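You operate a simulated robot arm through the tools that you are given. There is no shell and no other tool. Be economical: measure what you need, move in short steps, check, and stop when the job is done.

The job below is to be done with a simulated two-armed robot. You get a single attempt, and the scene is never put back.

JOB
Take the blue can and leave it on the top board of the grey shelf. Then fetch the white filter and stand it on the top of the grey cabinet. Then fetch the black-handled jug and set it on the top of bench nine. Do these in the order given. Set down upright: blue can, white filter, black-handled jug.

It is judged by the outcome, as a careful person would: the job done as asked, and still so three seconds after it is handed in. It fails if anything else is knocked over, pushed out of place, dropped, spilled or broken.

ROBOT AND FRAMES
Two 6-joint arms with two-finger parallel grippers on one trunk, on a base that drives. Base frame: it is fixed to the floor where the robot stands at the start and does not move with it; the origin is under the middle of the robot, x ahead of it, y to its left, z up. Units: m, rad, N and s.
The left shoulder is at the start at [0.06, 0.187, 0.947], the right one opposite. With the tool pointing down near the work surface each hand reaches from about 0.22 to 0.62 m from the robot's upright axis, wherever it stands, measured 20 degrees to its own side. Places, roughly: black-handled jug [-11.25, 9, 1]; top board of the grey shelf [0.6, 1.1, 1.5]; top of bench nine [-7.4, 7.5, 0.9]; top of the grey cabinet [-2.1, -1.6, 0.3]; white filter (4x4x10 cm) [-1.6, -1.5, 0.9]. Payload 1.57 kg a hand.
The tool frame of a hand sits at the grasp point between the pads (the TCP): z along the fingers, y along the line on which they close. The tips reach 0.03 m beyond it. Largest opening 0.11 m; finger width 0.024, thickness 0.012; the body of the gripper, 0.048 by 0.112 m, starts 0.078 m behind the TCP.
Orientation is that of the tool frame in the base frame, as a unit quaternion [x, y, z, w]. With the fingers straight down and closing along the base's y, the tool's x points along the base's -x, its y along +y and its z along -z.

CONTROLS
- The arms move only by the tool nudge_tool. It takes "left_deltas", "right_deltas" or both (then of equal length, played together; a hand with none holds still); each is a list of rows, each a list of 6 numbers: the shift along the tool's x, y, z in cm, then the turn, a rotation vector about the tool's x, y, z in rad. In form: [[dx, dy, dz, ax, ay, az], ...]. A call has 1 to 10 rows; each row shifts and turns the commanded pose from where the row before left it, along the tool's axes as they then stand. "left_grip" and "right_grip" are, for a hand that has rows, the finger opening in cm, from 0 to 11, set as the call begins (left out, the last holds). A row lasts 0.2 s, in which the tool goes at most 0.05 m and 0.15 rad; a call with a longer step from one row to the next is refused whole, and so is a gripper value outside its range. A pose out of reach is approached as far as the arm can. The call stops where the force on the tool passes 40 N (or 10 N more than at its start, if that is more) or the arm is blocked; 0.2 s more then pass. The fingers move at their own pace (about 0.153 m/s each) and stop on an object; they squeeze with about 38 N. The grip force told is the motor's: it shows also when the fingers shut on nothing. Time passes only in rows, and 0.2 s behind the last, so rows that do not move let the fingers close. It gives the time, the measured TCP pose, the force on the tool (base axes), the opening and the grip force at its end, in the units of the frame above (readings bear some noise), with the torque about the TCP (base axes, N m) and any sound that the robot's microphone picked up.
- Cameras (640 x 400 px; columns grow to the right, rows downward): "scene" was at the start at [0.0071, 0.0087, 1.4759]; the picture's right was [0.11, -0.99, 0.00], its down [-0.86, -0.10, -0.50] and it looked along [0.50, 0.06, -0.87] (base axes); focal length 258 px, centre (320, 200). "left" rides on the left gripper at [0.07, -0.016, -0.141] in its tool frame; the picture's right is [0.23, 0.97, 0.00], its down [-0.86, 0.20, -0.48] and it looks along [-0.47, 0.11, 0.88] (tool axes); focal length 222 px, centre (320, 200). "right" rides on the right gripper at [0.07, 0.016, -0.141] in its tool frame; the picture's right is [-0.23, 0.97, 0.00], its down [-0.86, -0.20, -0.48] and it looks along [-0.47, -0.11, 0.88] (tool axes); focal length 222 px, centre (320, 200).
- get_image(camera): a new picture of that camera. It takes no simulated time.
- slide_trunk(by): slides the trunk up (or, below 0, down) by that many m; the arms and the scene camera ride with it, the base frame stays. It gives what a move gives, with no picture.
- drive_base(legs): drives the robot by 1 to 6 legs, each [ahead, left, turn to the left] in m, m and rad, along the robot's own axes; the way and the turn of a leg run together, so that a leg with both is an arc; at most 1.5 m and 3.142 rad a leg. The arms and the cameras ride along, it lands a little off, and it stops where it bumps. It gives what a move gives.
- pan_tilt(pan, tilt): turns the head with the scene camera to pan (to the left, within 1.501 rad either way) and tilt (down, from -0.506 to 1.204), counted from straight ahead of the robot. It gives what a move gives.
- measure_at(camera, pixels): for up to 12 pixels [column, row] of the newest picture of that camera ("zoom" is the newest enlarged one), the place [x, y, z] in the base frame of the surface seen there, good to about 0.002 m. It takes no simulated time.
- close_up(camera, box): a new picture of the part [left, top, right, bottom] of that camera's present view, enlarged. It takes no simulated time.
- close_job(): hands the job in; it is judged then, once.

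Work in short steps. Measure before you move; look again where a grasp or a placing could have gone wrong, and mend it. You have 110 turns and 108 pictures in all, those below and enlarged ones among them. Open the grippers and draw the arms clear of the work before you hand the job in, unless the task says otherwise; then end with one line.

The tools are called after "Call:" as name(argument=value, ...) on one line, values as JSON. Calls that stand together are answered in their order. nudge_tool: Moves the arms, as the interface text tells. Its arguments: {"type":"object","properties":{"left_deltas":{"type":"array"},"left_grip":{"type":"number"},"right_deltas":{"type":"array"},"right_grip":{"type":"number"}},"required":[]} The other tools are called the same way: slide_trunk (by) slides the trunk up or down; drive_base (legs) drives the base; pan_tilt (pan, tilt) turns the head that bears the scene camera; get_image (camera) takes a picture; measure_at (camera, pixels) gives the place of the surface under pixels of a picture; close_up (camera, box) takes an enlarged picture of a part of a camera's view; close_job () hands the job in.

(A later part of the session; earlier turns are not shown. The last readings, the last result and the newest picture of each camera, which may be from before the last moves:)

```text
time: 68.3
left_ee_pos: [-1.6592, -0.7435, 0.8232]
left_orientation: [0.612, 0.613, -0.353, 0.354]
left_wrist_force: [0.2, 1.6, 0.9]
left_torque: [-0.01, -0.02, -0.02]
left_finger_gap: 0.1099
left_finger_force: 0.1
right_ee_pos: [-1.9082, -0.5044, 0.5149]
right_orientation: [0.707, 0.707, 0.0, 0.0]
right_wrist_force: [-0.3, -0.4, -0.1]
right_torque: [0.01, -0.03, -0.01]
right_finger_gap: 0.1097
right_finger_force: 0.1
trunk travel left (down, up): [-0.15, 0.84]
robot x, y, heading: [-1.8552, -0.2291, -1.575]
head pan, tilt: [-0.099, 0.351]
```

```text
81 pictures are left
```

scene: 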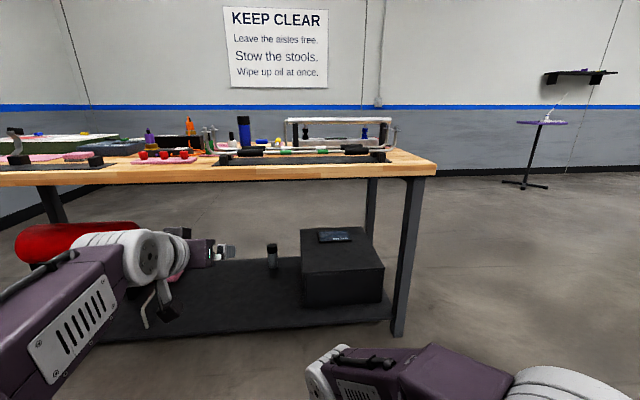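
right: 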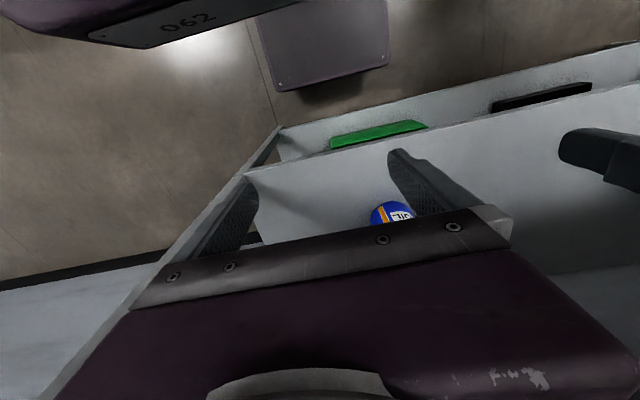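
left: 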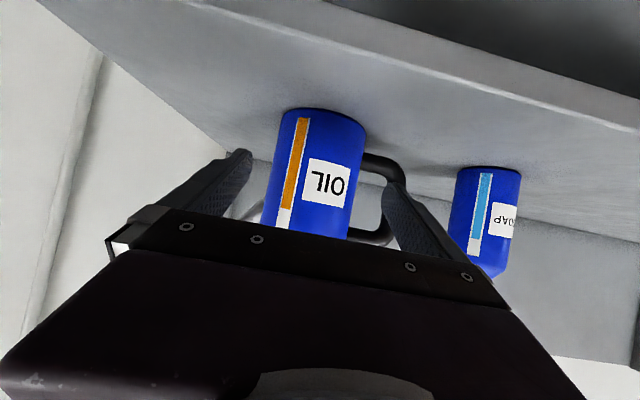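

The cabinet stands under the bench's right end with a dark item on its top. I measure it.

Call:
close_up(camera="scene", box=[250, 150, 450, 340])

Call:
measure_at(camera="scene", pixels=[[303, 270], [382, 265], [330, 255], [365, 255], [318, 238], [350, 236], [350, 243], [302, 230], [362, 230], [340, 290], [410, 250], [272, 255]])

Call:
measure_at(camera="scene", pixels=[[300, 180], [300, 168], [430, 172], [400, 330], [220, 330], [371, 200], [430, 155], [320, 250], [340, 260], [375, 262]])

```text
2.11 times, centred on (350, 245) of scene
```

zoom: 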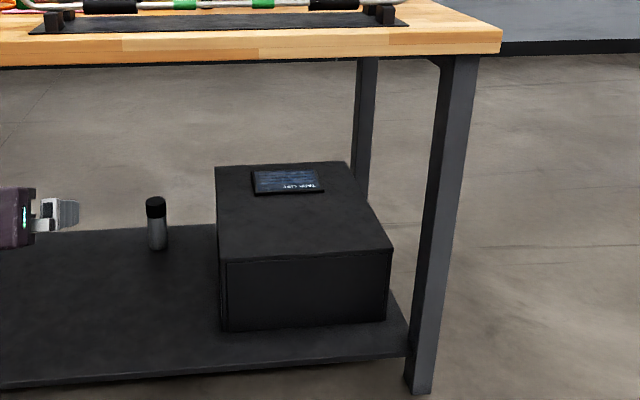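

```text
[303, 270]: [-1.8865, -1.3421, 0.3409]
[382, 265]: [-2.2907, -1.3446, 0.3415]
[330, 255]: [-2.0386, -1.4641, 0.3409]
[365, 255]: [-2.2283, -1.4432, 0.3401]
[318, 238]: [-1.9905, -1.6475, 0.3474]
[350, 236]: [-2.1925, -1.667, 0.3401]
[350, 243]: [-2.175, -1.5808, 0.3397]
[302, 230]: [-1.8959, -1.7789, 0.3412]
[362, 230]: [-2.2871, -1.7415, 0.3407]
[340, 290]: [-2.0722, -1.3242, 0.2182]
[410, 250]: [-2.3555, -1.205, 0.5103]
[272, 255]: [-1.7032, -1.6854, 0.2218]
```

```text
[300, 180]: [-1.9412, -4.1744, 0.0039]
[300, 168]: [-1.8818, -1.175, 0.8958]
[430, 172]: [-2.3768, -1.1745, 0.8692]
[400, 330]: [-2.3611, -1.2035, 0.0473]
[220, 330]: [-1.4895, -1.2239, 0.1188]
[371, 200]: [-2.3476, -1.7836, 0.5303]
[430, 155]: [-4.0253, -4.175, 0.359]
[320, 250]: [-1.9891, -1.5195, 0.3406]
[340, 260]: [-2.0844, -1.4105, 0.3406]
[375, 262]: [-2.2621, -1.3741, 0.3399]
```

The cabinet top is z≈0.3405, x −1.885…−2.29, y −1.325…−1.78, with a tablet behind y≈−1.58, so a spot near [-2.08, −1.42] is free. The filter must be gripped at a slant: I set the left tool 30° off vertical. Trunk up and tool rotation now.

Call:
slide_trunk(by=0.4)

Call:
nudge_tool(left_deltas=[[0, 0, 0, 0, 0.131, 0], [0, 0, 0, 0, 0.131, 0], [0, 0, 0, 0, 0.131, 0], [0, 0, 0, 0, 0.131, 0], [0, 0, 0, 0, 0, 0]], left_grip=7)

Call:
drive_base(legs=[[0, 0.071, 0]])

Call:
pan_tilt(pan=0.15, tilt=0.5)

Call:
get_image(camera="scene")

```text
time: 72.1
left_ee_pos: [-1.6611, -0.7441, 1.224]
left_orientation: [0.612, 0.612, -0.354, 0.353]
left_wrist_force: [0.7, -0.6, -1.1]
left_torque: [-0.02, -0.02, 0.03]
left_finger_gap: 0.1098
left_finger_force: 0.0
right_ee_pos: [-1.9082, -0.5054, 0.9149]
right_orientation: [0.706, 0.708, 0.0, 0.0]
right_wrist_force: [0.7, -0.6, 0.0]
right_torque: [-0.03, 0.01, 0.01]
right_finger_gap: 0.1099
right_finger_force: 0.1
trunk travel left (down, up): [-0.55, 0.44]
robot x, y, heading: [-1.8506, -0.2304, -1.571]
head pan, tilt: [-0.099, 0.351]
```

```text
time: 73.3
left_ee_pos: [-1.6603, -0.7422, 1.2243]
left_orientation: [0.683, 0.684, -0.182, 0.183]
left_wrist_force: [0.9, -0.3, -0.4]
left_torque: [0.0, -0.04, 0.02]
left_finger_gap: 0.07
left_finger_force: 0.0
right_ee_pos: [-1.908, -0.5034, 0.9151]
right_orientation: [0.707, 0.708, 0.0, 0.0]
right_wrist_force: [0.1, 0.0, 0.0]
right_torque: [-0.01, -0.04, 0.02]
right_finger_gap: 0.1098
right_finger_force: 0.1
trunk travel left (down, up): [-0.55, 0.44]
robot x, y, heading: [-1.8525, -0.2303, -1.573]
head pan, tilt: [-0.099, 0.351]
```

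```text
time: 74.3
left_ee_pos: [-1.5903, -0.7432, 1.2243]
left_orientation: [0.683, 0.683, -0.183, 0.183]
left_wrist_force: [1.3, 0.7, -0.7]
left_torque: [-0.02, 0.05, -0.03]
left_finger_gap: 0.07
left_finger_force: 0.0
right_ee_pos: [-1.838, -0.5056, 0.9146]
right_orientation: [0.707, 0.707, 0.0, 0.0]
right_wrist_force: [0.2, 0.3, 0.4]
right_torque: [0.02, 0.04, 0.0]
right_finger_gap: 0.1099
right_finger_force: 0.0
trunk travel left (down, up): [-0.55, 0.44]
robot x, y, heading: [-1.7847, -0.2288, -1.574]
head pan, tilt: [-0.099, 0.351]
```

```text
time: 75.1
left_ee_pos: [-1.5909, -0.7427, 1.2254]
left_orientation: [0.684, 0.682, -0.183, 0.182]
left_wrist_force: [-0.6, 0.0, -0.2]
left_torque: [0.01, -0.01, 0.0]
left_finger_gap: 0.0701
left_finger_force: 0.1
right_ee_pos: [-1.8387, -0.5053, 0.9151]
right_orientation: [0.706, 0.708, 0.0, 0.0]
right_wrist_force: [-1.2, 0.6, 0.5]
right_torque: [-0.01, 0.02, 0.03]
right_finger_gap: 0.1099
right_finger_force: 0.1
trunk travel left (down, up): [-0.55, 0.44]
robot x, y, heading: [-1.7836, -0.2295, -1.574]
head pan, tilt: [0.15, 0.499]
```

```text
79 pictures are left
```

scene: 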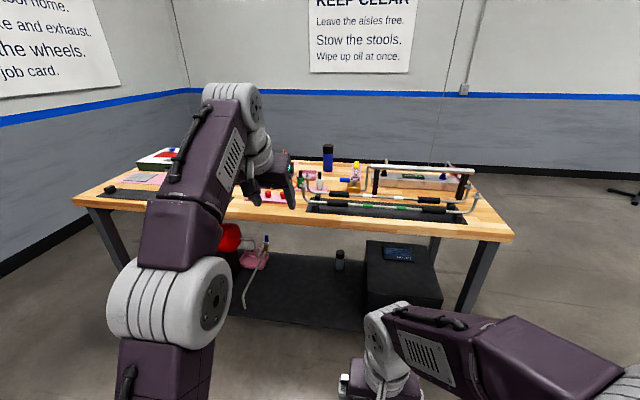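

Path above the bench is clear at z≈1.2. I drive forward in two legs to base y≈−0.80.

Call:
drive_base(legs=[[0.4, 0, 0], [0.15, 0, 0]])

Call:
get_image(camera="left")

Call:
get_image(camera="scene")

```text
time: 78.5
left_ee_pos: [-1.5973, -1.2879, 1.2227]
left_orientation: [0.686, 0.68, -0.182, 0.182]
left_wrist_force: [0.5, 0.2, -0.3]
left_torque: [-0.01, -0.02, 0.01]
left_finger_gap: 0.0703
left_finger_force: 0.0
right_ee_pos: [-1.8425, -1.0489, 0.9155]
right_orientation: [0.71, 0.704, 0.0, 0.0]
right_wrist_force: [-0.2, 0.4, -0.5]
right_torque: [0.03, -0.02, 0.02]
right_finger_gap: 0.1101
right_finger_force: 0.1
trunk travel left (down, up): [-0.55, 0.44]
robot x, y, heading: [-1.7831, -0.7723, -1.579]
head pan, tilt: [0.15, 0.499]
```

```text
78 pictures are left
```

left: 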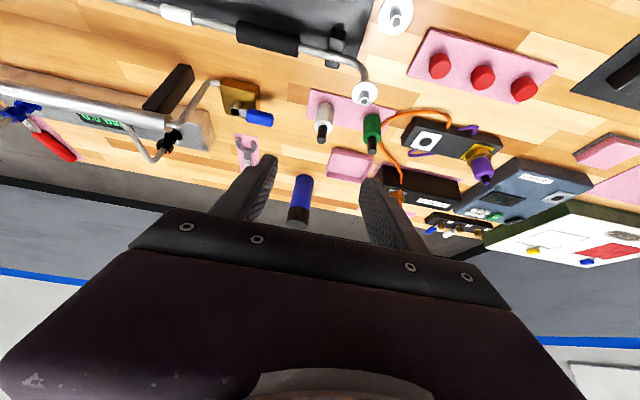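

```text
77 pictures are left
```

scene: 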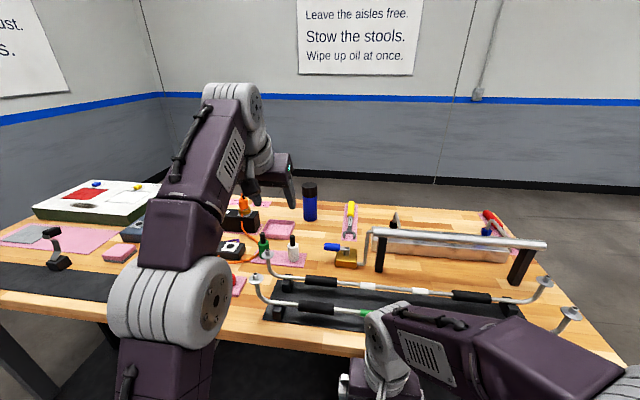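

The white bottle shows at scene (294,250), left (325,120). I measure it, the hook and the green neighbour precisely.

Call:
close_up(camera="scene", box=[235, 210, 355, 285])

Call:
measure_at(camera="left", pixels=[[321, 139], [325, 120], [327, 106], [373, 125], [363, 94], [395, 18], [372, 148], [345, 112], [360, 85]])

```text
5.33 times, centred on (295, 248) of scene
```

zoom: 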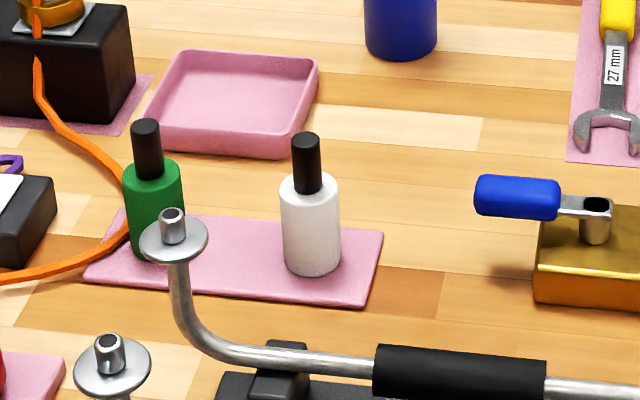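

```text
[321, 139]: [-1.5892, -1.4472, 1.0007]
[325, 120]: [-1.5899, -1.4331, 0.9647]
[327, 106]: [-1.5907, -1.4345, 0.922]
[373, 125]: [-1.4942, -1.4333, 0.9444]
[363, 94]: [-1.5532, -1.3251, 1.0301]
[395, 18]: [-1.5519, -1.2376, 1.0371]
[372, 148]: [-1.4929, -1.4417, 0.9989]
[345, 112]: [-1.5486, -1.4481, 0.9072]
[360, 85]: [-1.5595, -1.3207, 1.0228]
```

The filter's centre is [-1.590, −1.447]; the hook disc at [-1.553, −1.325, 1.03] would be close to the wrist camera, so I yaw the tool 0.2 rad to swing the camera away. I also edge forward 4.5 cm.

Call:
drive_base(legs=[[0.045, 0, 0]])

Call:
nudge_tool(left_deltas=[[0, 0, 0, -0.05, 0, -0.0866], [0, 0, 0, -0.05, 0, -0.0866], [0, 0, 0, 0, 0, 0]])

```text
time: 79.4
left_ee_pos: [-1.5975, -1.3327, 1.2252]
left_orientation: [0.687, 0.679, -0.183, 0.182]
left_wrist_force: [0.6, -0.3, 0.7]
left_torque: [0.02, 0.02, 0.0]
left_finger_gap: 0.0701
left_finger_force: 0.0
right_ee_pos: [-1.8425, -1.0924, 0.9157]
right_orientation: [0.711, 0.704, 0.0, 0.0]
right_wrist_force: [-0.2, 0.3, 0.9]
right_torque: [0.01, -0.04, 0.01]
right_finger_gap: 0.1101
right_finger_force: 0.0
trunk travel left (down, up): [-0.55, 0.44]
robot x, y, heading: [-1.7861, -0.822, -1.58]
head pan, tilt: [0.15, 0.499]
```

```text
time: 80.2
left_ee_pos: [-1.5993, -1.3331, 1.2244]
left_orientation: [0.614, 0.746, -0.165, 0.199]
left_wrist_force: [-0.1, 0.2, 0.1]
left_torque: [-0.02, 0.01, -0.02]
left_finger_gap: 0.0699
left_finger_force: 0.1
right_ee_pos: [-1.842, -1.0925, 0.9152]
right_orientation: [0.71, 0.704, 0.001, 0.0]
right_wrist_force: [-0.1, 1.0, 0.0]
right_torque: [-0.01, 0.01, -0.01]
right_finger_gap: 0.1102
right_finger_force: 0.0
trunk travel left (down, up): [-0.55, 0.44]
robot x, y, heading: [-1.7855, -0.8156, -1.58]
head pan, tilt: [0.15, 0.499]
```

I compute the tool axes from the reading and go to a pre-grasp 12 cm back along the tool axis, then look.

Call:
nudge_tool(left_deltas=[[0.82, -0.25, 3.57, 0, 0, 0], [0.82, -0.25, 3.57, 0, 0, 0], [0.82, -0.25, 3.57, 0, 0, 0], [0.82, -0.25, 3.57, 0, 0, 0], [0.82, -0.25, 3.57, 0, 0, 0], [0, 0, 0, 0, 0, 0]])

Call:
get_image(camera="left")

Call:
close_up(camera="scene", box=[200, 120, 400, 320])

```text
time: 81.6
left_ee_pos: [-1.5983, -1.3884, 1.0486]
left_orientation: [0.615, 0.745, -0.164, 0.2]
left_wrist_force: [-0.3, -0.4, -0.2]
left_torque: [-0.02, -0.03, 0.02]
left_finger_gap: 0.0695
left_finger_force: 0.0
right_ee_pos: [-1.8421, -1.0915, 0.9145]
right_orientation: [0.71, 0.704, 0.0, -0.001]
right_wrist_force: [-0.3, 0.1, -0.3]
right_torque: [0.0, -0.02, 0.04]
right_finger_gap: 0.1099
right_finger_force: 0.0
trunk travel left (down, up): [-0.55, 0.44]
robot x, y, heading: [-1.7853, -0.8162, -1.583]
head pan, tilt: [0.15, 0.499]
```

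```text
75 pictures are left
```

left: 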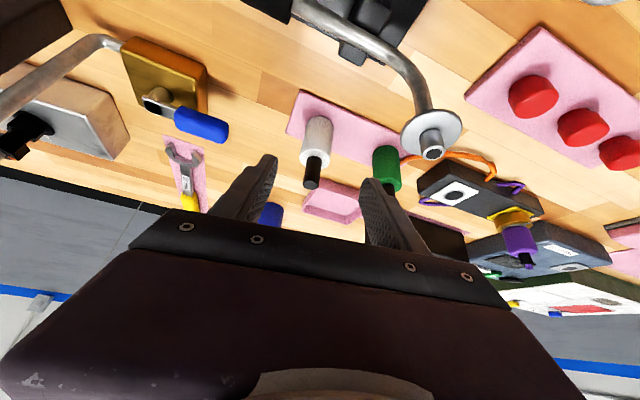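

```text
2.00 times, centred on (300, 220) of scene
```

zoom: 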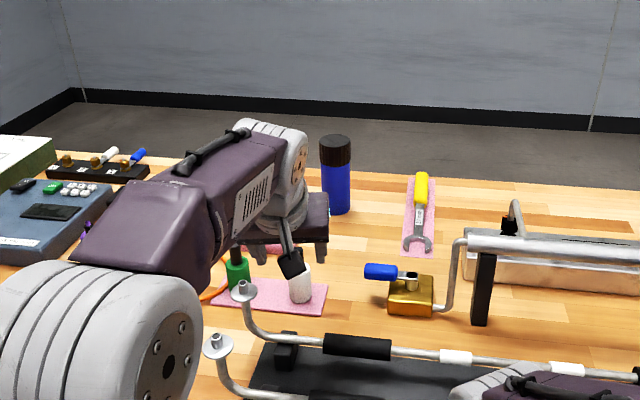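

The filter sits between the fingers' line with the hook well aside. I descend along the tool axis.

Call:
nudge_tool(left_deltas=[[0, -0.08, 3.0, 0, 0, 0], [0, -0.08, 3.0, 0, 0, 0], [0, -0.08, 3.0, 0, 0, 0], [0, -0.08, 3.0, 0, 0, 0], [0, 0, 0, 0, 0, 0]])

Call:
get_image(camera="left")

```text
time: 82.8
left_ee_pos: [-1.5934, -1.4476, 0.9467]
left_orientation: [0.615, 0.745, -0.165, 0.199]
left_wrist_force: [-1.1, 0.3, -0.4]
left_torque: [-0.01, -0.04, -0.01]
left_finger_gap: 0.0697
left_finger_force: 0.0
right_ee_pos: [-1.8435, -1.0933, 0.9152]
right_orientation: [0.71, 0.704, -0.001, 0.001]
right_wrist_force: [-0.6, 0.6, 1.0]
right_torque: [-0.01, 0.0, -0.03]
right_finger_gap: 0.1098
right_finger_force: 0.1
trunk travel left (down, up): [-0.55, 0.44]
robot x, y, heading: [-1.7907, -0.8138, -1.583]
head pan, tilt: [0.15, 0.499]
```

```text
73 pictures are left
```

left: 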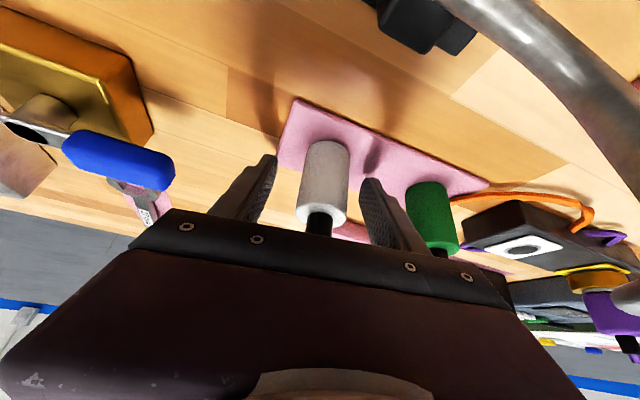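

The bottle's body lies between the pads. I close and lift with the trunk.

Call:
nudge_tool(left_deltas=[[0, 0, 0, 0, 0, 0], [0, 0, 0, 0, 0, 0], [0, 0, 0, 0, 0, 0], [0, 0, 0, 0, 0, 0]], left_grip=0)

Call:
slide_trunk(by=0.22)

Call:
get_image(camera="left")

```text
time: 83.8
left_ee_pos: [-1.5941, -1.4485, 0.9457]
left_orientation: [0.614, 0.745, -0.165, 0.2]
left_wrist_force: [-1.1, -0.5, -0.3]
left_torque: [0.04, -0.04, 0.04]
left_finger_gap: 0.035
left_finger_force: 38.0
right_ee_pos: [-1.8425, -1.093, 0.9154]
right_orientation: [0.71, 0.704, 0.0, 0.0]
right_wrist_force: [1.1, -0.8, 0.1]
right_torque: [0.01, -0.01, 0.0]
right_finger_gap: 0.1099
right_finger_force: 0.0
trunk travel left (down, up): [-0.55, 0.44]
robot x, y, heading: [-1.7839, -0.822, -1.579]
head pan, tilt: [0.15, 0.499]
```

```text
time: 86.2
left_ee_pos: [-1.5931, -1.448, 1.1657]
left_orientation: [0.615, 0.745, -0.164, 0.2]
left_wrist_force: [-0.2, 0.5, -0.4]
left_torque: [-0.02, -0.02, 0.01]
left_finger_gap: 0.0347
left_finger_force: 38.2
right_ee_pos: [-1.8423, -1.0931, 1.1343]
right_orientation: [0.71, 0.704, 0.0, 0.0]
right_wrist_force: [-0.5, 0.1, 0.3]
right_torque: [0.01, 0.02, 0.02]
right_finger_gap: 0.1099
right_finger_force: 0.0
trunk travel left (down, up): [-0.77, 0.22]
robot x, y, heading: [-1.7855, -0.8206, -1.584]
head pan, tilt: [0.15, 0.499]
```

```text
72 pictures are left
```

left: 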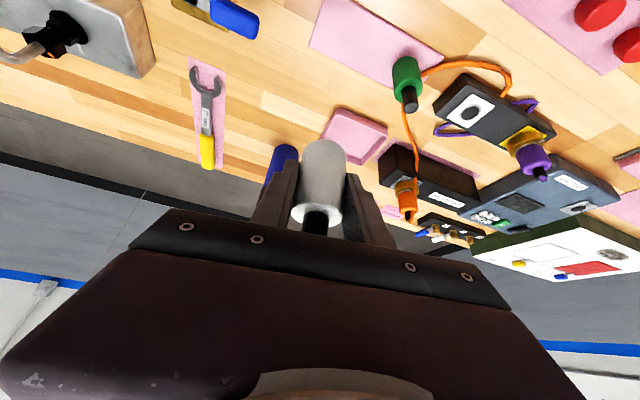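

The filter is held with gap 0.035. I back off, lower the trunk, and shift right to line up with the cabinet.

Call:
drive_base(legs=[[-0.5, 0, 0.01]])

Call:
slide_trunk(by=-0.4)

Call:
slide_trunk(by=-0.345)

Call:
pan_tilt(pan=-0.5, tilt=0.6)

Call:
get_image(camera="scene")

```text
time: 89.1
left_ee_pos: [-1.5818, -0.9343, 1.1656]
left_orientation: [0.609, 0.75, -0.163, 0.201]
left_wrist_force: [-0.1, 0.2, 0.4]
left_torque: [0.0, -0.01, -0.02]
left_finger_gap: 0.035
left_finger_force: 37.9
right_ee_pos: [-1.8386, -0.583, 1.1343]
right_orientation: [0.704, 0.71, 0.0, 0.0]
right_wrist_force: [-0.4, -0.3, -0.3]
right_torque: [0.01, 0.02, 0.02]
right_finger_gap: 0.11
right_finger_force: 0.0
trunk travel left (down, up): [-0.77, 0.22]
robot x, y, heading: [-1.784, -0.3086, -1.559]
head pan, tilt: [0.15, 0.499]
```

```text
time: 93.0
left_ee_pos: [-1.5813, -0.9339, 0.7658]
left_orientation: [0.608, 0.75, -0.163, 0.201]
left_wrist_force: [-0.1, -0.4, -1.2]
left_torque: [0.0, -0.01, -0.01]
left_finger_gap: 0.0349
left_finger_force: 38.0
right_ee_pos: [-1.8379, -0.5828, 0.7363]
right_orientation: [0.704, 0.71, -0.001, 0.001]
right_wrist_force: [-0.7, -0.3, 0.1]
right_torque: [0.03, 0.01, -0.03]
right_finger_gap: 0.1098
right_finger_force: 0.1
trunk travel left (down, up): [-0.37, 0.62]
robot x, y, heading: [-1.7834, -0.3077, -1.563]
head pan, tilt: [0.15, 0.499]
```

```text
time: 96.3
left_ee_pos: [-1.582, -0.9336, 0.4213]
left_orientation: [0.608, 0.75, -0.164, 0.202]
left_wrist_force: [0.2, -0.2, -0.3]
left_torque: [0.02, 0.03, 0.0]
left_finger_gap: 0.0346
left_finger_force: 38.2
right_ee_pos: [-1.8375, -0.5828, 0.3898]
right_orientation: [0.704, 0.71, -0.001, 0.0]
right_wrist_force: [0.0, -0.5, 1.2]
right_torque: [-0.03, 0.01, 0.01]
right_finger_gap: 0.1098
right_finger_force: 0.0
trunk travel left (down, up): [-0.025, 0.965]
robot x, y, heading: [-1.7873, -0.3086, -1.563]
head pan, tilt: [0.15, 0.499]
```

```text
time: 97.4
left_ee_pos: [-1.5821, -0.9337, 0.4204]
left_orientation: [0.608, 0.75, -0.163, 0.201]
left_wrist_force: [-0.2, 0.0, -0.9]
left_torque: [0.01, -0.02, 0.01]
left_finger_gap: 0.0347
left_finger_force: 38.0
right_ee_pos: [-1.8374, -0.5827, 0.3899]
right_orientation: [0.704, 0.71, 0.0, -0.001]
right_wrist_force: [-0.5, 0.3, 0.2]
right_torque: [0.0, 0.03, 0.01]
right_finger_gap: 0.1103
right_finger_force: 0.1
trunk travel left (down, up): [-0.025, 0.965]
robot x, y, heading: [-1.7852, -0.305, -1.558]
head pan, tilt: [-0.499, 0.6]
```

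```text
71 pictures are left
```

scene: 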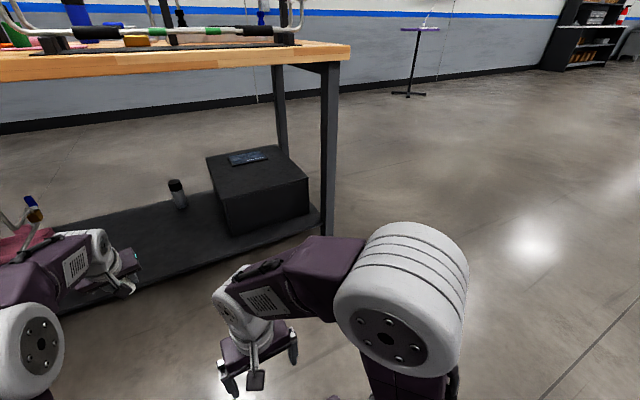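

Floor is clear to the right. I shift right 0.5 m and check.

Call:
drive_base(legs=[[0, -0.497, -0.012]])

Call:
pan_tilt(pan=0.1, tilt=0.6)

Call:
get_image(camera="scene")

Call:
get_image(camera="left")

```text
time: 100.3
left_ee_pos: [-2.0936, -0.936, 0.4204]
left_orientation: [0.619, 0.742, -0.165, 0.199]
left_wrist_force: [-0.8, 0.3, -1.0]
left_torque: [0.02, 0.0, -0.01]
left_finger_gap: 0.0348
left_finger_force: 38.0
right_ee_pos: [-2.3384, -0.5781, 0.3895]
right_orientation: [0.713, 0.701, 0.0, 0.001]
right_wrist_force: [-0.1, 0.5, 0.3]
right_torque: [-0.03, 0.04, -0.01]
right_finger_gap: 0.1099
right_finger_force: 0.0
trunk travel left (down, up): [-0.025, 0.965]
robot x, y, heading: [-2.2771, -0.3039, -1.591]
head pan, tilt: [-0.499, 0.6]
```

```text
time: 101.3
left_ee_pos: [-2.0922, -0.9385, 0.4212]
left_orientation: [0.618, 0.743, -0.165, 0.198]
left_wrist_force: [0.3, 0.2, -0.6]
left_torque: [0.0, 0.0, 0.02]
left_finger_gap: 0.0349
left_finger_force: 38.2
right_ee_pos: [-2.3384, -0.5787, 0.3897]
right_orientation: [0.714, 0.7, 0.0, 0.0]
right_wrist_force: [1.0, 0.4, 0.9]
right_torque: [-0.02, -0.03, -0.01]
right_finger_gap: 0.1102
right_finger_force: 0.1
trunk travel left (down, up): [-0.025, 0.965]
robot x, y, heading: [-2.2807, -0.3068, -1.595]
head pan, tilt: [0.099, 0.6]
```

```text
70 pictures are left
```

scene: 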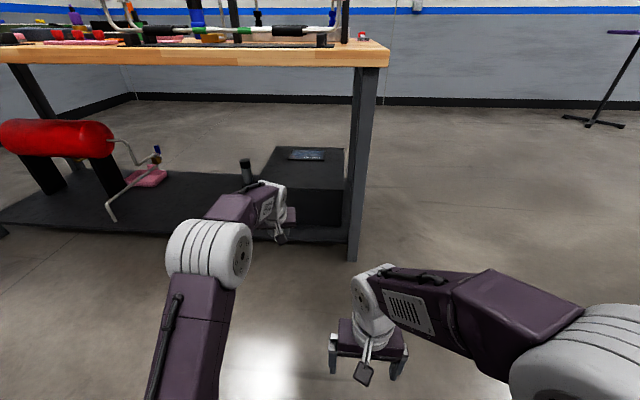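

```text
69 pictures are left
```

left: 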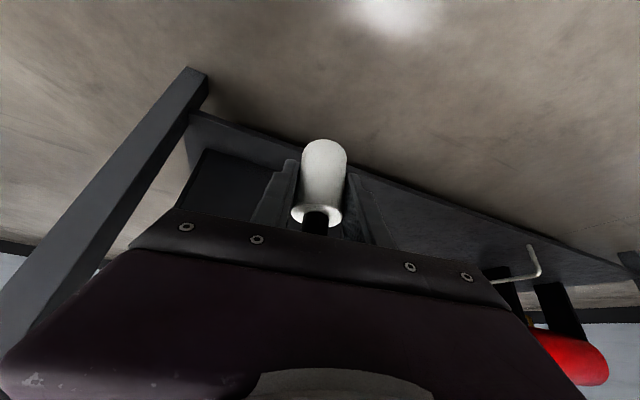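

I measure the left forearm's height against the bench underside (0.86).

Call:
measure_at(camera="scene", pixels=[[200, 225], [240, 200], [265, 188], [185, 270], [275, 235], [372, 270], [330, 62], [405, 385]])

```text
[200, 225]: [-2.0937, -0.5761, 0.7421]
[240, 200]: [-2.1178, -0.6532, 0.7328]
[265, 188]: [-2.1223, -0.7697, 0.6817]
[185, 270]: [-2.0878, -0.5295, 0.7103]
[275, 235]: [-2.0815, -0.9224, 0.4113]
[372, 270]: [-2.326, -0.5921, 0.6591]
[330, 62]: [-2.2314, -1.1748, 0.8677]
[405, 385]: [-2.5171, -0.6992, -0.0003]
```

Forearm peak is 0.745, well under the bench. I drive in 0.465 m in two legs.

Call:
drive_base(legs=[[0.3, 0, 0.01], [0.16, 0, 0.01]])

Call:
get_image(camera="left")

Call:
get_image(camera="scene")

```text
time: 104.3
left_ee_pos: [-2.088, -1.3916, 0.4199]
left_orientation: [0.613, 0.747, -0.164, 0.2]
left_wrist_force: [0.4, 0.3, 0.1]
left_torque: [-0.04, 0.0, 0.0]
left_finger_gap: 0.0351
left_finger_force: 38.3
right_ee_pos: [-2.3393, -1.0393, 0.3898]
right_orientation: [0.708, 0.706, 0.0, 0.0]
right_wrist_force: [-0.7, 0.3, 0.0]
right_torque: [-0.01, 0.03, 0.0]
right_finger_gap: 0.1098
right_finger_force: 0.1
trunk travel left (down, up): [-0.025, 0.965]
robot x, y, heading: [-2.2853, -0.7641, -1.571]
head pan, tilt: [0.099, 0.6]
```

```text
68 pictures are left
```

left: 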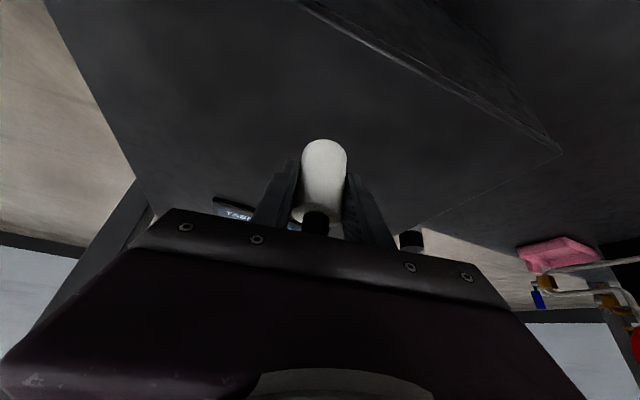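

```text
67 pictures are left
```

scene: 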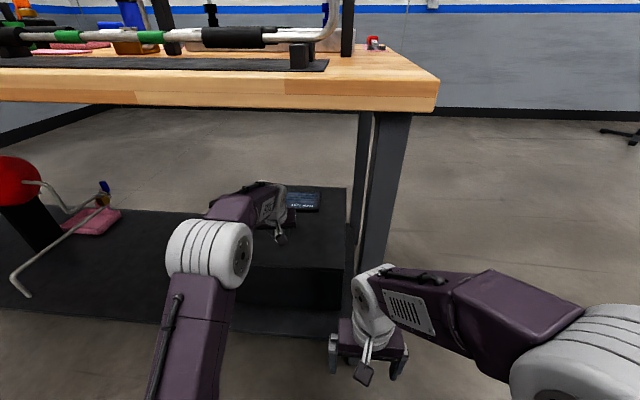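

The filter is over the cabinet at [-2.088, −1.392], bottom ≈0.38. I go 1.5 cm further in and lower 3.8 cm.

Call:
nudge_tool(left_deltas=[[-1.27, -0.29, 0.74, 0, 0, 0], [0.475, 0, 0.824, 0, 0, 0], [0.475, 0, 0.824, 0, 0, 0], [0.475, 0, 0.824, 0, 0, 0], [0.4, 0, 0.69, 0, 0, 0], [0, 0, 0, 0, 0, 0]])

Call:
close_up(camera="left", box=[230, 100, 430, 250])

```text
time: 105.8
left_ee_pos: [-2.0894, -1.4085, 0.3834]
left_orientation: [0.613, 0.747, -0.164, 0.199]
left_wrist_force: [-0.1, -0.8, -0.3]
left_torque: [0.0, -0.03, -0.02]
left_finger_gap: 0.0352
left_finger_force: 38.1
right_ee_pos: [-2.3407, -1.0393, 0.3901]
right_orientation: [0.707, 0.707, 0.0, 0.0]
right_wrist_force: [0.4, -0.1, -0.4]
right_torque: [0.0, 0.0, -0.01]
right_finger_gap: 0.1098
right_finger_force: 0.1
trunk travel left (down, up): [-0.025, 0.965]
robot x, y, heading: [-2.2843, -0.7641, -1.577]
head pan, tilt: [0.099, 0.6]
```

```text
2.67 times, centred on (330, 175) of left
```

zoom: 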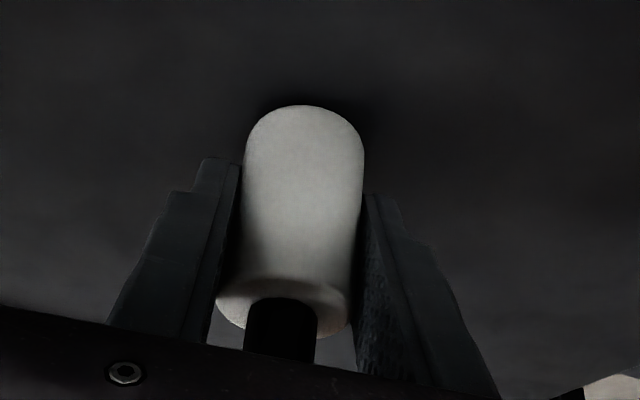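

Still ≈4 mm up with no contact; I lower in 1.5 mm steps until force shows.

Call:
nudge_tool(left_deltas=[[0.075, 0, 0.13, 0, 0, 0], [0.075, 0, 0.13, 0, 0, 0], [0.075, 0, 0.13, 0, 0, 0], [0, 0, 0, 0, 0, 0]])

```text
time: 106.8
left_ee_pos: [-2.09, -1.4088, 0.3795]
left_orientation: [0.613, 0.747, -0.164, 0.2]
left_wrist_force: [0.0, -1.0, 3.1]
left_torque: [-0.01, 0.01, 0.0]
left_finger_gap: 0.0349
left_finger_force: 38.6
right_ee_pos: [-2.34, -1.0379, 0.3899]
right_orientation: [0.708, 0.706, 0.0, 0.0]
right_wrist_force: [-0.6, 0.0, -0.1]
right_torque: [0.03, -0.01, -0.02]
right_finger_gap: 0.11
right_finger_force: 0.1
trunk travel left (down, up): [-0.025, 0.965]
robot x, y, heading: [-2.2861, -0.7665, -1.576]
head pan, tilt: [0.099, 0.6]
```

Contact (+3 N). I open and withdraw along the tool axis.

Call:
nudge_tool(left_deltas=[[0, 0, 0, 0, 0, 0], [0, 0, 0, 0, 0, 0], [0, 0, 0, 0, 0, 0]], left_grip=7)

Call:
nudge_tool(left_deltas=[[0, 0, -2, 0, 0, 0], [0, 0, -2, 0, 0, 0], [0, 0, -2.5, 0, 0, 0], [0, 0, -2.5, 0, 0, 0], [0, 0, -2, 0, 0, 0], [0, 0, 0, 0, 0, 0]])

Call:
get_image(camera="left")

```text
time: 107.5
left_ee_pos: [-2.0896, -1.4073, 0.3787]
left_orientation: [0.612, 0.747, -0.164, 0.201]
left_wrist_force: [0.4, -0.2, 0.7]
left_torque: [0.0, 0.04, 0.02]
left_finger_gap: 0.07
left_finger_force: 0.1
right_ee_pos: [-2.3404, -1.0386, 0.3901]
right_orientation: [0.708, 0.706, 0.0, -0.001]
right_wrist_force: [0.1, 0.9, 0.2]
right_torque: [-0.02, -0.01, -0.01]
right_finger_gap: 0.1101
right_finger_force: 0.0
trunk travel left (down, up): [-0.025, 0.965]
robot x, y, heading: [-2.282, -0.7639, -1.574]
head pan, tilt: [0.099, 0.6]
```

```text
time: 109.0
left_ee_pos: [-2.0986, -1.3513, 0.4771]
left_orientation: [0.613, 0.747, -0.164, 0.2]
left_wrist_force: [-0.7, 0.1, 0.8]
left_torque: [0.01, 0.02, 0.01]
left_finger_gap: 0.0699
left_finger_force: 0.0
right_ee_pos: [-2.34, -1.0394, 0.3909]
right_orientation: [0.708, 0.706, 0.0, 0.0]
right_wrist_force: [-0.4, 0.5, -0.2]
right_torque: [0.02, 0.01, 0.02]
right_finger_gap: 0.11
right_finger_force: 0.0
trunk travel left (down, up): [-0.025, 0.965]
robot x, y, heading: [-2.2814, -0.7635, -1.576]
head pan, tilt: [0.099, 0.6]
```

```text
65 pictures are left
```

left: 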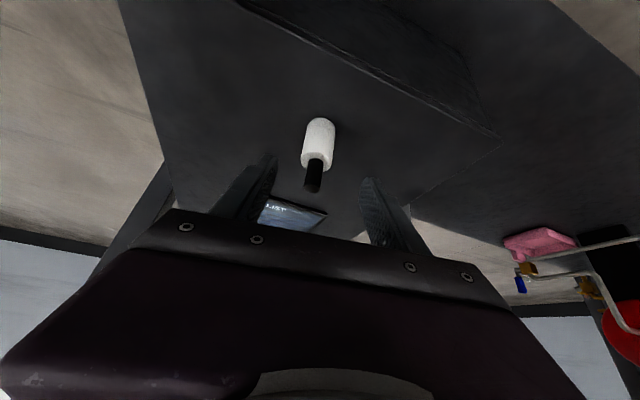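

The filter stands upright on the cabinet. I back out, raise the trunk, and survey the room for the way to the jug.

Call:
drive_base(legs=[[-0.48, 0, 0]])

Call:
slide_trunk(by=0.4)

Call:
slide_trunk(by=0.2)

Call:
pan_tilt(pan=-1.45, tilt=0.25)

Call:
get_image(camera="scene")

```text
time: 111.8
left_ee_pos: [-2.0952, -0.8783, 0.4773]
left_orientation: [0.612, 0.748, -0.164, 0.2]
left_wrist_force: [0.1, -0.7, -0.8]
left_torque: [0.02, -0.01, -0.01]
left_finger_gap: 0.0701
left_finger_force: 0.0
right_ee_pos: [-2.3378, -0.566, 0.3901]
right_orientation: [0.707, 0.707, 0.0, 0.0]
right_wrist_force: [0.2, -0.3, 0.5]
right_torque: [0.02, 0.01, 0.01]
right_finger_gap: 0.1098
right_finger_force: 0.1
trunk travel left (down, up): [-0.025, 0.965]
robot x, y, heading: [-2.2817, -0.2914, -1.565]
head pan, tilt: [0.099, 0.6]
```

```text
time: 115.6
left_ee_pos: [-2.0957, -0.8785, 0.8772]
left_orientation: [0.612, 0.747, -0.164, 0.2]
left_wrist_force: [-0.4, -1.0, -0.4]
left_torque: [0.0, -0.02, 0.01]
left_finger_gap: 0.0699
left_finger_force: 0.1
right_ee_pos: [-2.3378, -0.5664, 0.7913]
right_orientation: [0.707, 0.707, 0.0, 0.0]
right_wrist_force: [-0.3, 0.0, 0.6]
right_torque: [0.0, 0.01, -0.04]
right_finger_gap: 0.1097
right_finger_force: 0.1
trunk travel left (down, up): [-0.425, 0.565]
robot x, y, heading: [-2.2842, -0.289, -1.572]
head pan, tilt: [0.099, 0.6]
```

```text
time: 117.8
left_ee_pos: [-2.0955, -0.8768, 1.0773]
left_orientation: [0.612, 0.747, -0.164, 0.201]
left_wrist_force: [-0.8, 0.4, 0.3]
left_torque: [0.02, 0.01, 0.0]
left_finger_gap: 0.07
left_finger_force: 0.1
right_ee_pos: [-2.3377, -0.5664, 0.9899]
right_orientation: [0.707, 0.707, 0.0, -0.001]
right_wrist_force: [-0.3, 0.3, 1.1]
right_torque: [-0.02, -0.02, -0.01]
right_finger_gap: 0.11
right_finger_force: 0.1
trunk travel left (down, up): [-0.625, 0.365]
robot x, y, heading: [-2.2838, -0.2889, -1.574]
head pan, tilt: [0.099, 0.6]
```

```text
time: 119.4
left_ee_pos: [-2.0959, -0.8793, 1.0771]
left_orientation: [0.613, 0.747, -0.164, 0.2]
left_wrist_force: [-0.6, 0.7, -0.8]
left_torque: [0.04, 0.03, 0.01]
left_finger_gap: 0.0701
left_finger_force: 0.0
right_ee_pos: [-2.3371, -0.5664, 0.9905]
right_orientation: [0.707, 0.707, 0.001, 0.0]
right_wrist_force: [0.2, 0.7, -0.2]
right_torque: [0.03, -0.02, -0.01]
right_finger_gap: 0.11
right_finger_force: 0.0
trunk travel left (down, up): [-0.625, 0.365]
robot x, y, heading: [-2.2842, -0.2933, -1.57]
head pan, tilt: [-1.45, 0.25]
```

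```text
64 pictures are left
```

scene: 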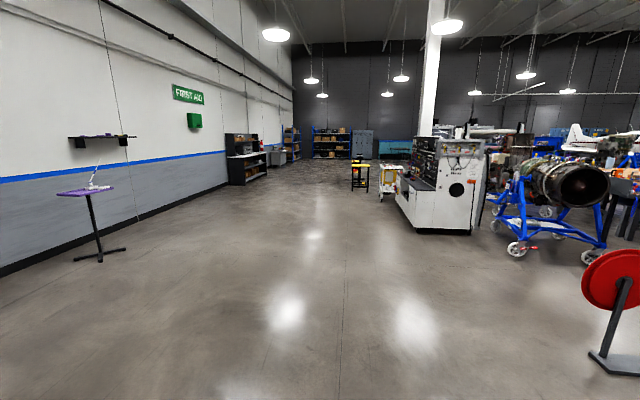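

I measure obstacles on this view, then turn right to face −x and look further.

Call:
measure_at(camera="scene", pixels=[[420, 232], [470, 232], [405, 180], [435, 160], [515, 250], [590, 262], [610, 370], [360, 188], [390, 195], [250, 180], [330, 155], [500, 225]])

Call:
drive_base(legs=[[0, 0, -1.571]])

Call:
pan_tilt(pan=-1.0, tilt=0.2)

Call:
get_image(camera="scene")

```text
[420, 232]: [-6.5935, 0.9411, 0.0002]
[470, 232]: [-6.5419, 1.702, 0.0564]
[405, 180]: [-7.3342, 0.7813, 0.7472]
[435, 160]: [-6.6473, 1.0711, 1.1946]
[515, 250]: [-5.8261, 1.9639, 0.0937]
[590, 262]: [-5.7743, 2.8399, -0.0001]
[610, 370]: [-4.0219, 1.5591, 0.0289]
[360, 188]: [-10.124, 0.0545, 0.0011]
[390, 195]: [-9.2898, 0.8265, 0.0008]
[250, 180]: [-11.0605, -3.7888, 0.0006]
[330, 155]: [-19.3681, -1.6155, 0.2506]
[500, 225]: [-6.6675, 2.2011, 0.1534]
```

```text
time: 123.6
left_ee_pos: [-2.8695, -0.4831, 1.0773]
left_orientation: [0.961, 0.1, -0.258, 0.027]
left_wrist_force: [0.9, 0.1, 0.2]
left_torque: [0.0, 0.0, 0.0]
left_finger_gap: 0.0701
left_finger_force: 0.1
right_ee_pos: [-2.5596, -0.2367, 0.989]
right_orientation: [1.0, 0.005, 0.001, -0.001]
right_wrist_force: [0.2, 0.6, 0.3]
right_torque: [-0.03, 0.01, 0.01]
right_finger_gap: 0.1102
right_finger_force: 0.0
trunk travel left (down, up): [-0.625, 0.365]
robot x, y, heading: [-2.2819, -0.2895, -3.131]
head pan, tilt: [-1.45, 0.25]
```

```text
time: 124.5
left_ee_pos: [-2.8697, -0.4812, 1.0774]
left_orientation: [0.961, 0.1, -0.258, 0.027]
left_wrist_force: [-0.8, 0.0, 0.5]
left_torque: [-0.06, -0.03, 0.0]
left_finger_gap: 0.0702
left_finger_force: 0.0
right_ee_pos: [-2.5592, -0.2382, 0.9896]
right_orientation: [1.0, 0.004, 0.0, 0.0]
right_wrist_force: [0.9, 0.2, 1.2]
right_torque: [0.0, -0.01, 0.02]
right_finger_gap: 0.1101
right_finger_force: 0.2
trunk travel left (down, up): [-0.625, 0.365]
robot x, y, heading: [-2.2835, -0.2889, -3.135]
head pan, tilt: [-1.0, 0.201]
```

```text
63 pictures are left
```

scene: 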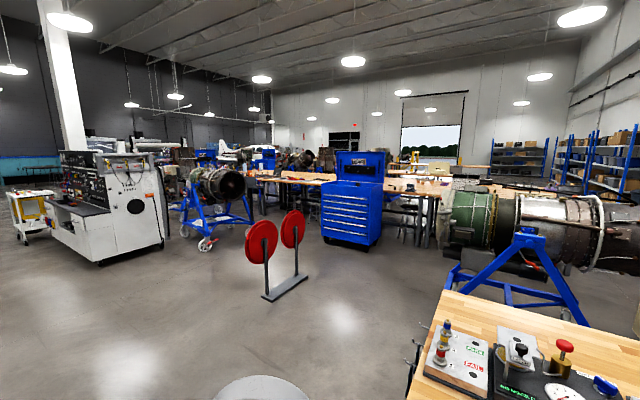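

The aisle toward −x at y≈−0.6 is open (the test bench begins at y≥0.78, wall far at the left). I drive 5.5 m along it and look again.

Call:
drive_base(legs=[[1.5, 0.15, 0], [1.5, 0.1, 0], [1.5, 0, 0], [1.0, 0, 0]])

Call:
pan_tilt(pan=-0.5, tilt=0.2)

Call:
get_image(camera="scene")

Call:
pan_tilt(pan=-1.5, tilt=0.2)

Call:
get_image(camera="scene")

```text
refused: leg 1 is longer than a leg can be; nothing moved
```

```text
time: 125.4
left_ee_pos: [-2.8696, -0.4825, 1.0773]
left_orientation: [0.961, 0.1, -0.258, 0.027]
left_wrist_force: [-0.4, 0.4, -0.4]
left_torque: [0.0, 0.01, -0.02]
left_finger_gap: 0.0701
left_finger_force: 0.1
right_ee_pos: [-2.5596, -0.2366, 0.9892]
right_orientation: [1.0, 0.004, 0.0, 0.0]
right_wrist_force: [-0.5, 0.1, 0.9]
right_torque: [0.0, 0.03, -0.03]
right_finger_gap: 0.1098
right_finger_force: 0.1
trunk travel left (down, up): [-0.625, 0.365]
robot x, y, heading: [-2.2846, -0.2873, -3.138]
head pan, tilt: [-0.499, 0.201]
```

```text
62 pictures are left
```

scene: 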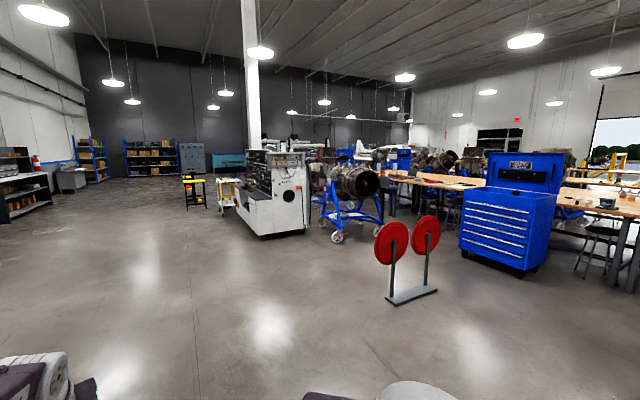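

```text
time: 126.7
left_ee_pos: [-2.8698, -0.4824, 1.0777]
left_orientation: [0.961, 0.1, -0.257, 0.027]
left_wrist_force: [-0.4, -0.7, 0.3]
left_torque: [0.0, 0.01, 0.01]
left_finger_gap: 0.07
left_finger_force: 0.0
right_ee_pos: [-2.5591, -0.2379, 0.991]
right_orientation: [1.0, 0.004, 0.001, 0.0]
right_wrist_force: [0.2, 0.2, 0.0]
right_torque: [0.01, 0.03, 0.0]
right_finger_gap: 0.1097
right_finger_force: 0.0
trunk travel left (down, up): [-0.625, 0.365]
robot x, y, heading: [-2.2818, -0.2905, -3.134]
head pan, tilt: [-1.499, 0.201]
```

```text
61 pictures are left
```

scene: 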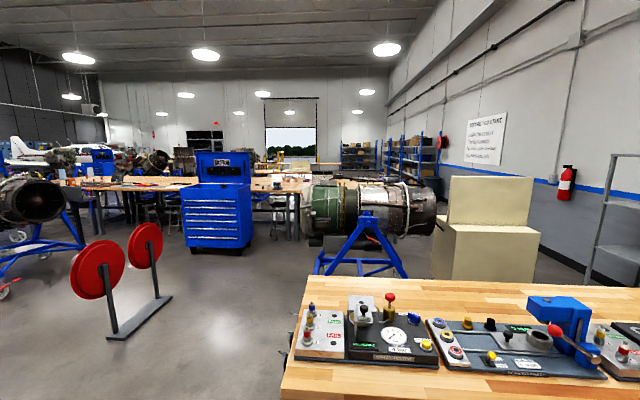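

The route along −x remains best. I redo the drive with shorter diagonal legs.

Call:
drive_base(legs=[[1.4, 0.2, 0], [1.45, 0.1, 0], [1.5, 0, 0], [1.3, 0, 0]])

Call:
pan_tilt(pan=-0.6, tilt=0.2)

Call:
get_image(camera="scene")

```text
time: 153.9
left_ee_pos: [-8.5732, -0.6536, 1.0774]
left_orientation: [0.963, 0.071, -0.259, 0.019]
left_wrist_force: [-0.3, -0.1, -0.3]
left_torque: [0.0, 0.01, -0.02]
left_finger_gap: 0.0703
left_finger_force: 0.1
right_ee_pos: [-8.2478, -0.4268, 0.9895]
right_orientation: [1.0, -0.027, 0.0, 0.001]
right_wrist_force: [1.1, 0.5, 0.0]
right_torque: [0.01, 0.01, -0.04]
right_finger_gap: 0.1098
right_finger_force: 0.0
trunk travel left (down, up): [-0.625, 0.365]
robot x, y, heading: [-7.9769, -0.4932, 3.087]
head pan, tilt: [-1.499, 0.201]
```

```text
time: 155.1
left_ee_pos: [-8.5737, -0.6537, 1.0765]
left_orientation: [0.963, 0.071, -0.259, 0.019]
left_wrist_force: [0.6, -0.3, 0.4]
left_torque: [0.0, -0.02, -0.07]
left_finger_gap: 0.07
left_finger_force: 0.0
right_ee_pos: [-8.25, -0.4272, 0.9896]
right_orientation: [1.0, -0.026, 0.0, 0.0]
right_wrist_force: [-0.4, -0.1, 0.4]
right_torque: [0.03, -0.01, 0.03]
right_finger_gap: 0.1099
right_finger_force: 0.1
trunk travel left (down, up): [-0.625, 0.365]
robot x, y, heading: [-7.9773, -0.4957, 3.086]
head pan, tilt: [-0.6, 0.201]
```

```text
60 pictures are left
```

scene: 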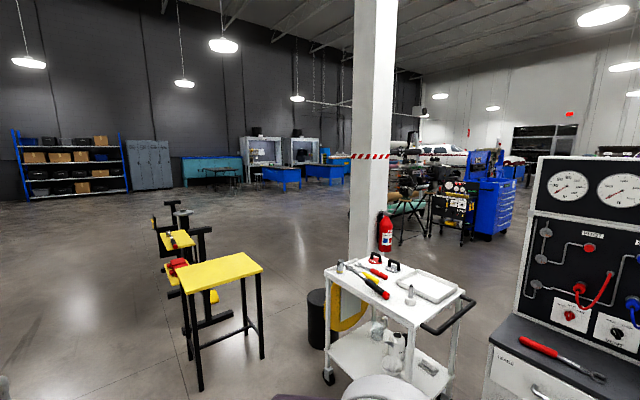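

Yellow stands and a white cart are ahead-right with a column behind. I measure the floor layout.

Call:
measure_at(camera="scene", pixels=[[200, 388], [262, 355], [190, 352], [230, 320], [330, 380], [365, 255], [320, 345], [295, 250], [400, 240], [490, 235], [275, 195], [155, 220]])

```text
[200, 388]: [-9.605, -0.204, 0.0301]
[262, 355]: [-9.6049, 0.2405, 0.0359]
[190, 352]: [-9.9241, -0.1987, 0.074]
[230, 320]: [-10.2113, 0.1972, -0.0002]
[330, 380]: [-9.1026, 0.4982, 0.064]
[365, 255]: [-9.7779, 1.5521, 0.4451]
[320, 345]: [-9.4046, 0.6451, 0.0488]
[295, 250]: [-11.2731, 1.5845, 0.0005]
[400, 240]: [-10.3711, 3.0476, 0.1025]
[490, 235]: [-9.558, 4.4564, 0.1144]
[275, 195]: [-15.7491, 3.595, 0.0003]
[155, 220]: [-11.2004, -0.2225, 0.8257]
```

I pass the yellow stands on the wall side (y≈−1.1) to x≈−12.2, then turn toward +y and look.

Call:
drive_base(legs=[[0.6, 0.65, 0.055], [1.3, 0, 0], [1.3, 0, 0], [1.0, 0, 0], [0, 0, -1.571]])

Call:
pan_tilt(pan=0.0, tilt=0.2)

Call:
get_image(camera="scene")

```text
time: 180.8
left_ee_pos: [-12.4187, -0.5773, 1.0767]
left_orientation: [0.749, -0.61, -0.201, -0.164]
left_wrist_force: [0.5, -0.4, 0.0]
left_torque: [-0.04, -0.04, 0.01]
left_finger_gap: 0.0701
left_finger_force: 0.0
right_ee_pos: [-12.1736, -0.8885, 0.9893]
right_orientation: [0.709, -0.705, -0.001, 0.0]
right_wrist_force: [-0.2, 0.0, -0.9]
right_torque: [0.0, -0.02, 0.01]
right_finger_gap: 0.1098
right_finger_force: 0.1
trunk travel left (down, up): [-0.625, 0.365]
robot x, y, heading: [-12.2323, -1.1637, 1.573]
head pan, tilt: [-0.6, 0.201]
```

```text
time: 181.8
left_ee_pos: [-12.4187, -0.5781, 1.0763]
left_orientation: [0.749, -0.61, -0.201, -0.163]
left_wrist_force: [0.3, -1.4, -0.2]
left_torque: [0.02, -0.01, -0.02]
left_finger_gap: 0.07
left_finger_force: 0.1
right_ee_pos: [-12.1738, -0.8875, 0.9892]
right_orientation: [0.708, -0.706, 0.0, 0.0]
right_wrist_force: [0.1, -0.1, -0.5]
right_torque: [0.01, -0.03, 0.0]
right_finger_gap: 0.1099
right_finger_force: 0.0
trunk travel left (down, up): [-0.625, 0.365]
robot x, y, heading: [-12.2303, -1.1644, 1.575]
head pan, tilt: [0.0, 0.201]
```

```text
59 pictures are left
```

scene: 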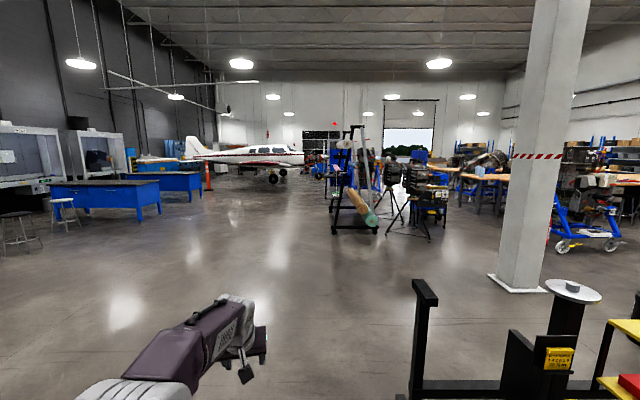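

An aisle runs ahead (+y) between the blue benches and a rack. I measure clearances.

Call:
measure_at(camera="scene", pixels=[[415, 385], [412, 290], [335, 232], [375, 232], [430, 235], [160, 212], [205, 190], [275, 182], [270, 210], [320, 200], [78, 222], [395, 195]])

Call:
close_up(camera="scene", box=[180, 110, 500, 250])

```text
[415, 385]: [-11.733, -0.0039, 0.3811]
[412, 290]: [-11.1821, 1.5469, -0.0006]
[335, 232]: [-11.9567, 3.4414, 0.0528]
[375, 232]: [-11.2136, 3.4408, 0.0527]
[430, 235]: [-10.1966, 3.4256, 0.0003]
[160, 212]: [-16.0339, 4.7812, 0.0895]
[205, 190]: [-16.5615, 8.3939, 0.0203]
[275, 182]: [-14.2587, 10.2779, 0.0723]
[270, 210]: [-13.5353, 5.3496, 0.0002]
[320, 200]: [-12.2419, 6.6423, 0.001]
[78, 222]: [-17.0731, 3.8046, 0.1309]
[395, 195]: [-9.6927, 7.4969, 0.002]
```

```text
2.00 times, centred on (340, 180) of scene
```

zoom: 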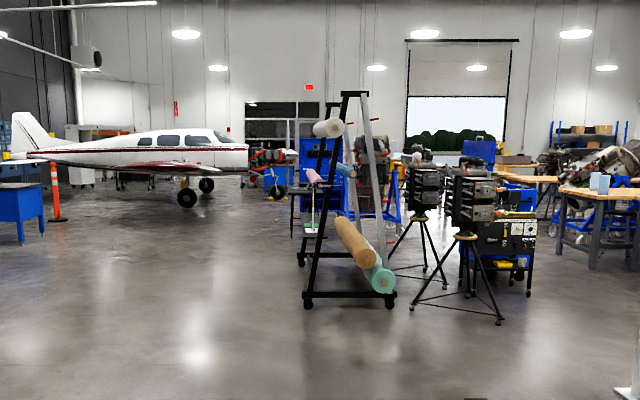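

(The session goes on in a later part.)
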